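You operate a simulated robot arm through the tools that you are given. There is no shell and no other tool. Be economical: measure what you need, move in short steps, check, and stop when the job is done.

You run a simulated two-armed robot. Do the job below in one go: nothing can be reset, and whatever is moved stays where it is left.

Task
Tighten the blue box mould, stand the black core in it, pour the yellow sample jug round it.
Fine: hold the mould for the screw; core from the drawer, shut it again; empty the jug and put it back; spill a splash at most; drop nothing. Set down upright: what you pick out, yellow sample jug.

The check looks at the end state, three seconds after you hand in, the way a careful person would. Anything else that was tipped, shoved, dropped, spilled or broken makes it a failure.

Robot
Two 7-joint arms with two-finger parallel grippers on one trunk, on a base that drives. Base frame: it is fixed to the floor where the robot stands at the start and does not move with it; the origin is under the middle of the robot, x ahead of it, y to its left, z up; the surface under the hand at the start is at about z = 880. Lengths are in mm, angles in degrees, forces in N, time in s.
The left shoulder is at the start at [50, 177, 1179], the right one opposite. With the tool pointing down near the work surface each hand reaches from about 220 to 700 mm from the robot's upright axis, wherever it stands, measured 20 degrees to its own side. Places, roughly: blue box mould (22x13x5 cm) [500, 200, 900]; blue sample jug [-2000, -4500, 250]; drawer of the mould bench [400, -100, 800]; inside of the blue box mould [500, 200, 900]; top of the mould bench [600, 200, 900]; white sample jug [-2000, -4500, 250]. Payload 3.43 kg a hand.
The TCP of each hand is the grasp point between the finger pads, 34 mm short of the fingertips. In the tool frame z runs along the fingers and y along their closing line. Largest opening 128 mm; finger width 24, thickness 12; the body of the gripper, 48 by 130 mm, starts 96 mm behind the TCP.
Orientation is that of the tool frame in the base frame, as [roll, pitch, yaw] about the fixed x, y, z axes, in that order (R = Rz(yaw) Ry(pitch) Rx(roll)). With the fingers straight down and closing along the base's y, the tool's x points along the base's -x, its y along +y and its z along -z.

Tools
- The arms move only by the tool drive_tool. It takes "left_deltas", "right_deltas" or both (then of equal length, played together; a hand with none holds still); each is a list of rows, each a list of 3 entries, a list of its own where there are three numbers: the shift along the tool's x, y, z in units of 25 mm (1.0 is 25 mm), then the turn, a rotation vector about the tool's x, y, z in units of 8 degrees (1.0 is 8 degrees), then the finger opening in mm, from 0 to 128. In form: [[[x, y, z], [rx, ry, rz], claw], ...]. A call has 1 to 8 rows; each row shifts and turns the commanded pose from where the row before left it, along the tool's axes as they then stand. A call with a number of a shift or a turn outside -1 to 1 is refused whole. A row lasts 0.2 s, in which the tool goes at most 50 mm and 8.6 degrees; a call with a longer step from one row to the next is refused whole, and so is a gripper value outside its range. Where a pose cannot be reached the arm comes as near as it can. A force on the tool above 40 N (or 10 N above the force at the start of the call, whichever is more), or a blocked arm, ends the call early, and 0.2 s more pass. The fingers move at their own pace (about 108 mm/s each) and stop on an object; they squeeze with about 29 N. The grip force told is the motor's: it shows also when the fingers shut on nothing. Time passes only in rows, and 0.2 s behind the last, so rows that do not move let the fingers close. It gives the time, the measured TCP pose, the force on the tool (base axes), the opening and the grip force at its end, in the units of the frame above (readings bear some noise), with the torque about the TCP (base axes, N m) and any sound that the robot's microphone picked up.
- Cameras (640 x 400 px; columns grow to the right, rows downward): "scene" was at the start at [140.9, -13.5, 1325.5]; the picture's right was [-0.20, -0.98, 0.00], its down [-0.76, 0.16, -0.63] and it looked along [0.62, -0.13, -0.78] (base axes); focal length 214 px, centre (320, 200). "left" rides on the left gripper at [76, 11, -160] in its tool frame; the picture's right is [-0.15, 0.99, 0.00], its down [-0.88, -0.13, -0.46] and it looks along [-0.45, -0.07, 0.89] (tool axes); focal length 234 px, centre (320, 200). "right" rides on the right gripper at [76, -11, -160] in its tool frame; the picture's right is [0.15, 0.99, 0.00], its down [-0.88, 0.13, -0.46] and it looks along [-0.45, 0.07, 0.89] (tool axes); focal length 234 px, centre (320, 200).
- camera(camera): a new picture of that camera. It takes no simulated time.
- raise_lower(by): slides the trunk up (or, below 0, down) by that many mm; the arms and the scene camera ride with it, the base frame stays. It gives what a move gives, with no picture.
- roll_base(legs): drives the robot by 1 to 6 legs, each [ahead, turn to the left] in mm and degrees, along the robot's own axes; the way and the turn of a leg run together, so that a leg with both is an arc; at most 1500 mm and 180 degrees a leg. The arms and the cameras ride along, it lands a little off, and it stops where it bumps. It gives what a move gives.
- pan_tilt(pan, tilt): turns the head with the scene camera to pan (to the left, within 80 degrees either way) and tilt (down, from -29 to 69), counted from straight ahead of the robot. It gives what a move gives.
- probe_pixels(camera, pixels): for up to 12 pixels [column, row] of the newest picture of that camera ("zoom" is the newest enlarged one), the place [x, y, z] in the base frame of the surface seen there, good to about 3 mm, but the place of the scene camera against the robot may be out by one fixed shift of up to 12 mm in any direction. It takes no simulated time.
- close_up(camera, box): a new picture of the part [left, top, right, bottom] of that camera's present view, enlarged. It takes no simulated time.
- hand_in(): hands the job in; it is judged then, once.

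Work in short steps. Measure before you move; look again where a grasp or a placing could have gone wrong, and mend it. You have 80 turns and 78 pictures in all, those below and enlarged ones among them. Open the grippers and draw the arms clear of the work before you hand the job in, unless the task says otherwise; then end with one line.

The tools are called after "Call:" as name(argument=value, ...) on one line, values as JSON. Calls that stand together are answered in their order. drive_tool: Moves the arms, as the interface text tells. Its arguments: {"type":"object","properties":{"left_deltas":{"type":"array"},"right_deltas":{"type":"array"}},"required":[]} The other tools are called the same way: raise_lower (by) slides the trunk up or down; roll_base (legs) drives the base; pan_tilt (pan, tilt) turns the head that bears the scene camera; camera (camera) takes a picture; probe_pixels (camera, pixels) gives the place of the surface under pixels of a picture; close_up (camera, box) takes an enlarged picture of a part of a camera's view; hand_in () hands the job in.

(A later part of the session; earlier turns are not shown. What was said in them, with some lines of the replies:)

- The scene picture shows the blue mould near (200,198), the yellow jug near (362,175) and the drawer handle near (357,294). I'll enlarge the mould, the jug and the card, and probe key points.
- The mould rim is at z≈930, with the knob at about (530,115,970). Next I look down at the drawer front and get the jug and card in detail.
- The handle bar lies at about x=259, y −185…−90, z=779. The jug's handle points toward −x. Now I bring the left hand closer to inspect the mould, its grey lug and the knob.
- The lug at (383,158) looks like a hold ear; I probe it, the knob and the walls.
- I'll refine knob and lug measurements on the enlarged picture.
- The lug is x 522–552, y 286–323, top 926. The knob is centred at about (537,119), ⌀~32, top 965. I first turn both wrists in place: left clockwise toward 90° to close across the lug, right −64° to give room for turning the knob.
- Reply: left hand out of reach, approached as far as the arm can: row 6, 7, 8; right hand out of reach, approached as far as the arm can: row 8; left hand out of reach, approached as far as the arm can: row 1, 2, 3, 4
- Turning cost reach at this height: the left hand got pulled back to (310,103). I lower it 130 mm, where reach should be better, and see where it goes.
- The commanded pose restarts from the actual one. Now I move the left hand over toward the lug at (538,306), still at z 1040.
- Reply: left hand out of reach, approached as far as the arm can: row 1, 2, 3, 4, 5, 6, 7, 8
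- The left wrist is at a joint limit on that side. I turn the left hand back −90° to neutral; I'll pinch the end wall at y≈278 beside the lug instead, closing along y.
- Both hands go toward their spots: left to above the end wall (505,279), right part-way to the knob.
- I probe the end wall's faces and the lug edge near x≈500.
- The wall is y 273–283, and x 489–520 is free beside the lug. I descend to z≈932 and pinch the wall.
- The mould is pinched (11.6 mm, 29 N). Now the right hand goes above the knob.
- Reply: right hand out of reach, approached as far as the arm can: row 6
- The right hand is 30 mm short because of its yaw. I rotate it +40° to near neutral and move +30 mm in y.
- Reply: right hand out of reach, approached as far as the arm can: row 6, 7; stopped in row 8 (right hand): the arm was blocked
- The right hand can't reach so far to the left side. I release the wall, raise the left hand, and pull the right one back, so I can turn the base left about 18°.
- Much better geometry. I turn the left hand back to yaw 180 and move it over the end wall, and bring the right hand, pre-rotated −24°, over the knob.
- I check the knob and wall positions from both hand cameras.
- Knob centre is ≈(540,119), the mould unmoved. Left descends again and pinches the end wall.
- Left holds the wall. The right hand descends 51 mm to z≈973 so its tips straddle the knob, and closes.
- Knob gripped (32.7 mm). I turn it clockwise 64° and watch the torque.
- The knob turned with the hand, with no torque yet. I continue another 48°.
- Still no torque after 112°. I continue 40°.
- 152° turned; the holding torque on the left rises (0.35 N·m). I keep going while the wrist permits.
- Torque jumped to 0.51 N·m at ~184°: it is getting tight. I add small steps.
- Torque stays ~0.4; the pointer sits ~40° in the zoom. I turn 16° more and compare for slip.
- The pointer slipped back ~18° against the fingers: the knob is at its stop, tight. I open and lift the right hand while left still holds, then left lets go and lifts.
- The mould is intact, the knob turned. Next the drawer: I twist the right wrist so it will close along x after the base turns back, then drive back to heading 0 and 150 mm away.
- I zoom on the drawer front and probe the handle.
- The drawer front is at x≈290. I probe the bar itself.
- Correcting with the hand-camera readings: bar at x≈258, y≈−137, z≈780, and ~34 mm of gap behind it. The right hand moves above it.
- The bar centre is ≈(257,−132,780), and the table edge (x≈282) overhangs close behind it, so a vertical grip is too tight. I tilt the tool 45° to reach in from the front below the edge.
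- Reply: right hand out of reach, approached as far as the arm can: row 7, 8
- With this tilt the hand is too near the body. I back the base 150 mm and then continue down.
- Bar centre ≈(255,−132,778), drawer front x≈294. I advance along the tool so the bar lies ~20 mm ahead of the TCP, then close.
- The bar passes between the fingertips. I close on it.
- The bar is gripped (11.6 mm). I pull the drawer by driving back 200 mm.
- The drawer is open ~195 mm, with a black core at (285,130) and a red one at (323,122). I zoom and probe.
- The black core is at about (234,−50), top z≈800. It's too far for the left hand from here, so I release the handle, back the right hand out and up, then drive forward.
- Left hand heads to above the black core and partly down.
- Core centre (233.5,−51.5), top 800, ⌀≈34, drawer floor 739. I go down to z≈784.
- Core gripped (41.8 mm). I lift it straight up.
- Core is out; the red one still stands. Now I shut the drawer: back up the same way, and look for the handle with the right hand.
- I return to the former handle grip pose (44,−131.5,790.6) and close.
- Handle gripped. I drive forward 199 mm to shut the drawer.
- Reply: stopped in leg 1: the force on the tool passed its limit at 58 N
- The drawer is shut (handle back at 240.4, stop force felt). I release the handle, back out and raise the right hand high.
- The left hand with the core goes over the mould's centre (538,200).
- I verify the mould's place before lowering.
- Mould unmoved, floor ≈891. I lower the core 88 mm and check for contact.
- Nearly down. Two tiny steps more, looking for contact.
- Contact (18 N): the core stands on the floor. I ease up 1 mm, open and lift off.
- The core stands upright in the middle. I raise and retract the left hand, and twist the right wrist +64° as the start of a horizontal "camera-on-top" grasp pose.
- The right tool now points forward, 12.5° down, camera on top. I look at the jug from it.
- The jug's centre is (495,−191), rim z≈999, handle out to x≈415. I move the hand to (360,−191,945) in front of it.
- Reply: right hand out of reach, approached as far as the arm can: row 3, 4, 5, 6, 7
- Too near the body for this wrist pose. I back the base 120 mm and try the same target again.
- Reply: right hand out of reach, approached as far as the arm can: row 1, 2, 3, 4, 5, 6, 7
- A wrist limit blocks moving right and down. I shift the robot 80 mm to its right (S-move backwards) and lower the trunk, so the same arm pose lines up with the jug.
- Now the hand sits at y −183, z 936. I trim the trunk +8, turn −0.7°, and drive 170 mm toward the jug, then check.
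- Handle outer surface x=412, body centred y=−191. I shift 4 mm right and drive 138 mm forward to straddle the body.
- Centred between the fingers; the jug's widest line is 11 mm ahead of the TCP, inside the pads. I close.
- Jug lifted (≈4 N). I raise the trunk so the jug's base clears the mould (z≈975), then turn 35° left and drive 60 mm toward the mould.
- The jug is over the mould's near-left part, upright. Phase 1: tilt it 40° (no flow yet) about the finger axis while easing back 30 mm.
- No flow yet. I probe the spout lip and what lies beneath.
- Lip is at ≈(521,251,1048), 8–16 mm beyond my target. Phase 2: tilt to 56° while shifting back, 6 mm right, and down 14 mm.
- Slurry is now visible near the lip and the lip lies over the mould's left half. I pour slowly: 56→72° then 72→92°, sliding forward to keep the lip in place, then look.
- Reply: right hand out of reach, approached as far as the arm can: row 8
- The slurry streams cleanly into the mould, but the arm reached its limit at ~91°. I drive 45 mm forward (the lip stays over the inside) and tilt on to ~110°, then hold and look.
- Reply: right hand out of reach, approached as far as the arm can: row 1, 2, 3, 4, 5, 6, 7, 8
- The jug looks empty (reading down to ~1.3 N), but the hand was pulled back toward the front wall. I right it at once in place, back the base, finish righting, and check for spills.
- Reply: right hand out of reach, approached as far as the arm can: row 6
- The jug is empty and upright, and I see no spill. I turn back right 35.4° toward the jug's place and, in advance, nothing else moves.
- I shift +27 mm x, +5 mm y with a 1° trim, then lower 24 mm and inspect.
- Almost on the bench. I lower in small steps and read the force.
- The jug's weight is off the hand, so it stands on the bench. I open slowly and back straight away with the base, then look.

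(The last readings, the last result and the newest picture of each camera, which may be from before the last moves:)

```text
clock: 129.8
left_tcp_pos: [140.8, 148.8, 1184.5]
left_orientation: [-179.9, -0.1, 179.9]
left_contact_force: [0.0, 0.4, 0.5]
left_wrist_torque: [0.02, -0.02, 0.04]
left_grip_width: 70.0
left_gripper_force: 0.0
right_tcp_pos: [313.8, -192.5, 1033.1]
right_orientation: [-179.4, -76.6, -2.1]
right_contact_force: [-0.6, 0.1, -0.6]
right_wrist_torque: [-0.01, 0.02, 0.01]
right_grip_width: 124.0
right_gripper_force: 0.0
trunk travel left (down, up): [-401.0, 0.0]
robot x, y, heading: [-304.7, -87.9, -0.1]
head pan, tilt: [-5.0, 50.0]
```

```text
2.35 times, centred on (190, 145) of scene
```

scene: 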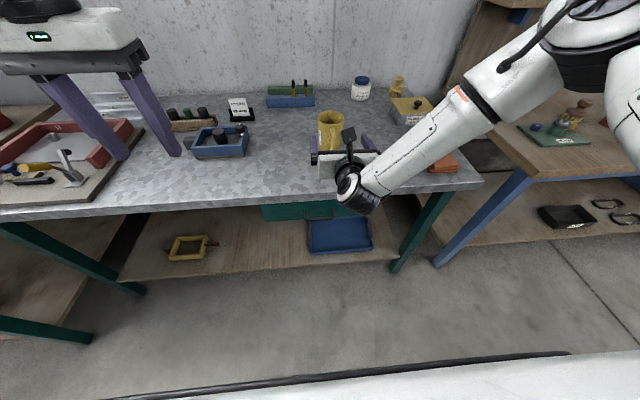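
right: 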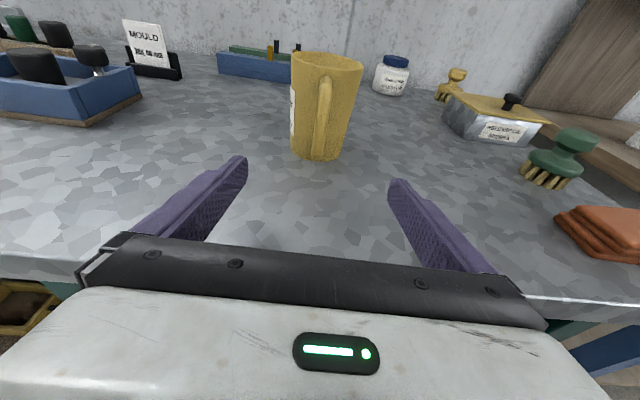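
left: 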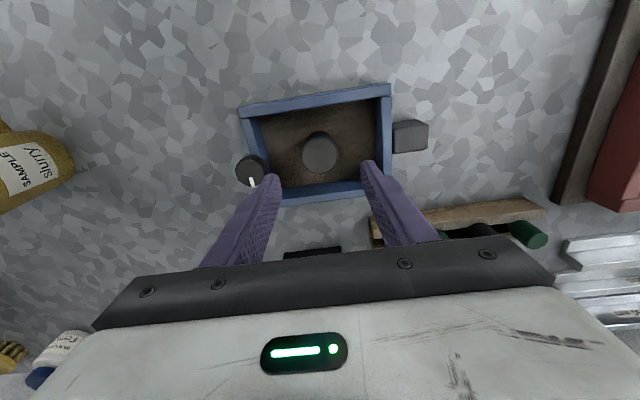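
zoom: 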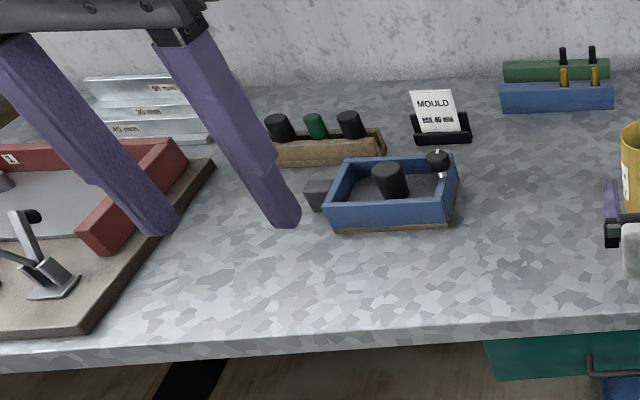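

Jug upright in its place, drawer shut, core standing in slurry, no spill in view. I back off 200 mm so both arms are clear and take one last look.

Call:
roll_base(legs=[[-220, 0]])

Call:
close_up(camera="scene", box=[160, 40, 420, 200])

```text
clock: 131.5
left_tcp_pos: [-81.6, 149.4, 1183.0]
left_orientation: [179.9, -0.1, 179.8]
left_contact_force: [-0.2, 0.7, -0.2]
left_wrist_torque: [0.02, 0.01, 0.03]
left_grip_width: 70.1
left_gripper_force: 0.0
right_tcp_pos: [93.0, -191.7, 1033.3]
right_orientation: [-179.4, -76.7, -2.0]
right_contact_force: [-0.1, 0.4, 0.1]
right_wrist_torque: [0.01, -0.01, 0.01]
right_grip_width: 124.2
right_gripper_force: 0.0
trunk travel left (down, up): [-401.0, 0.0]
robot x, y, heading: [-528.9, -87.7, -0.2]
head pan, tilt: [-5.0, 50.0]
```

```text
2.46 times, centred on (290, 120) of scene
5 turns are left
```

zoom: 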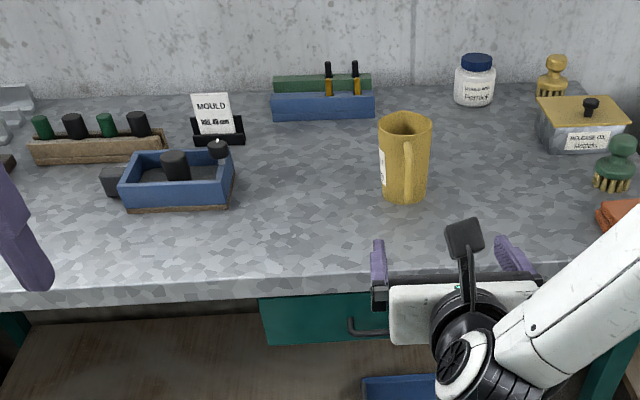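

Everything looks right: core upright in the filled mould, jug back and upright, drawer shut, bench clean. I hand in.

Call:
hand_in()

```text
The job is handed in.
```

I held the mould and tightened its screw to the stop, then stood the black core upright in the middle of it. The drawer is shut again. I poured the yellow jug round the core until it looked empty and set it back upright in its place. I saw no spill, dropped nothing, and handed the job in with both arms clear.
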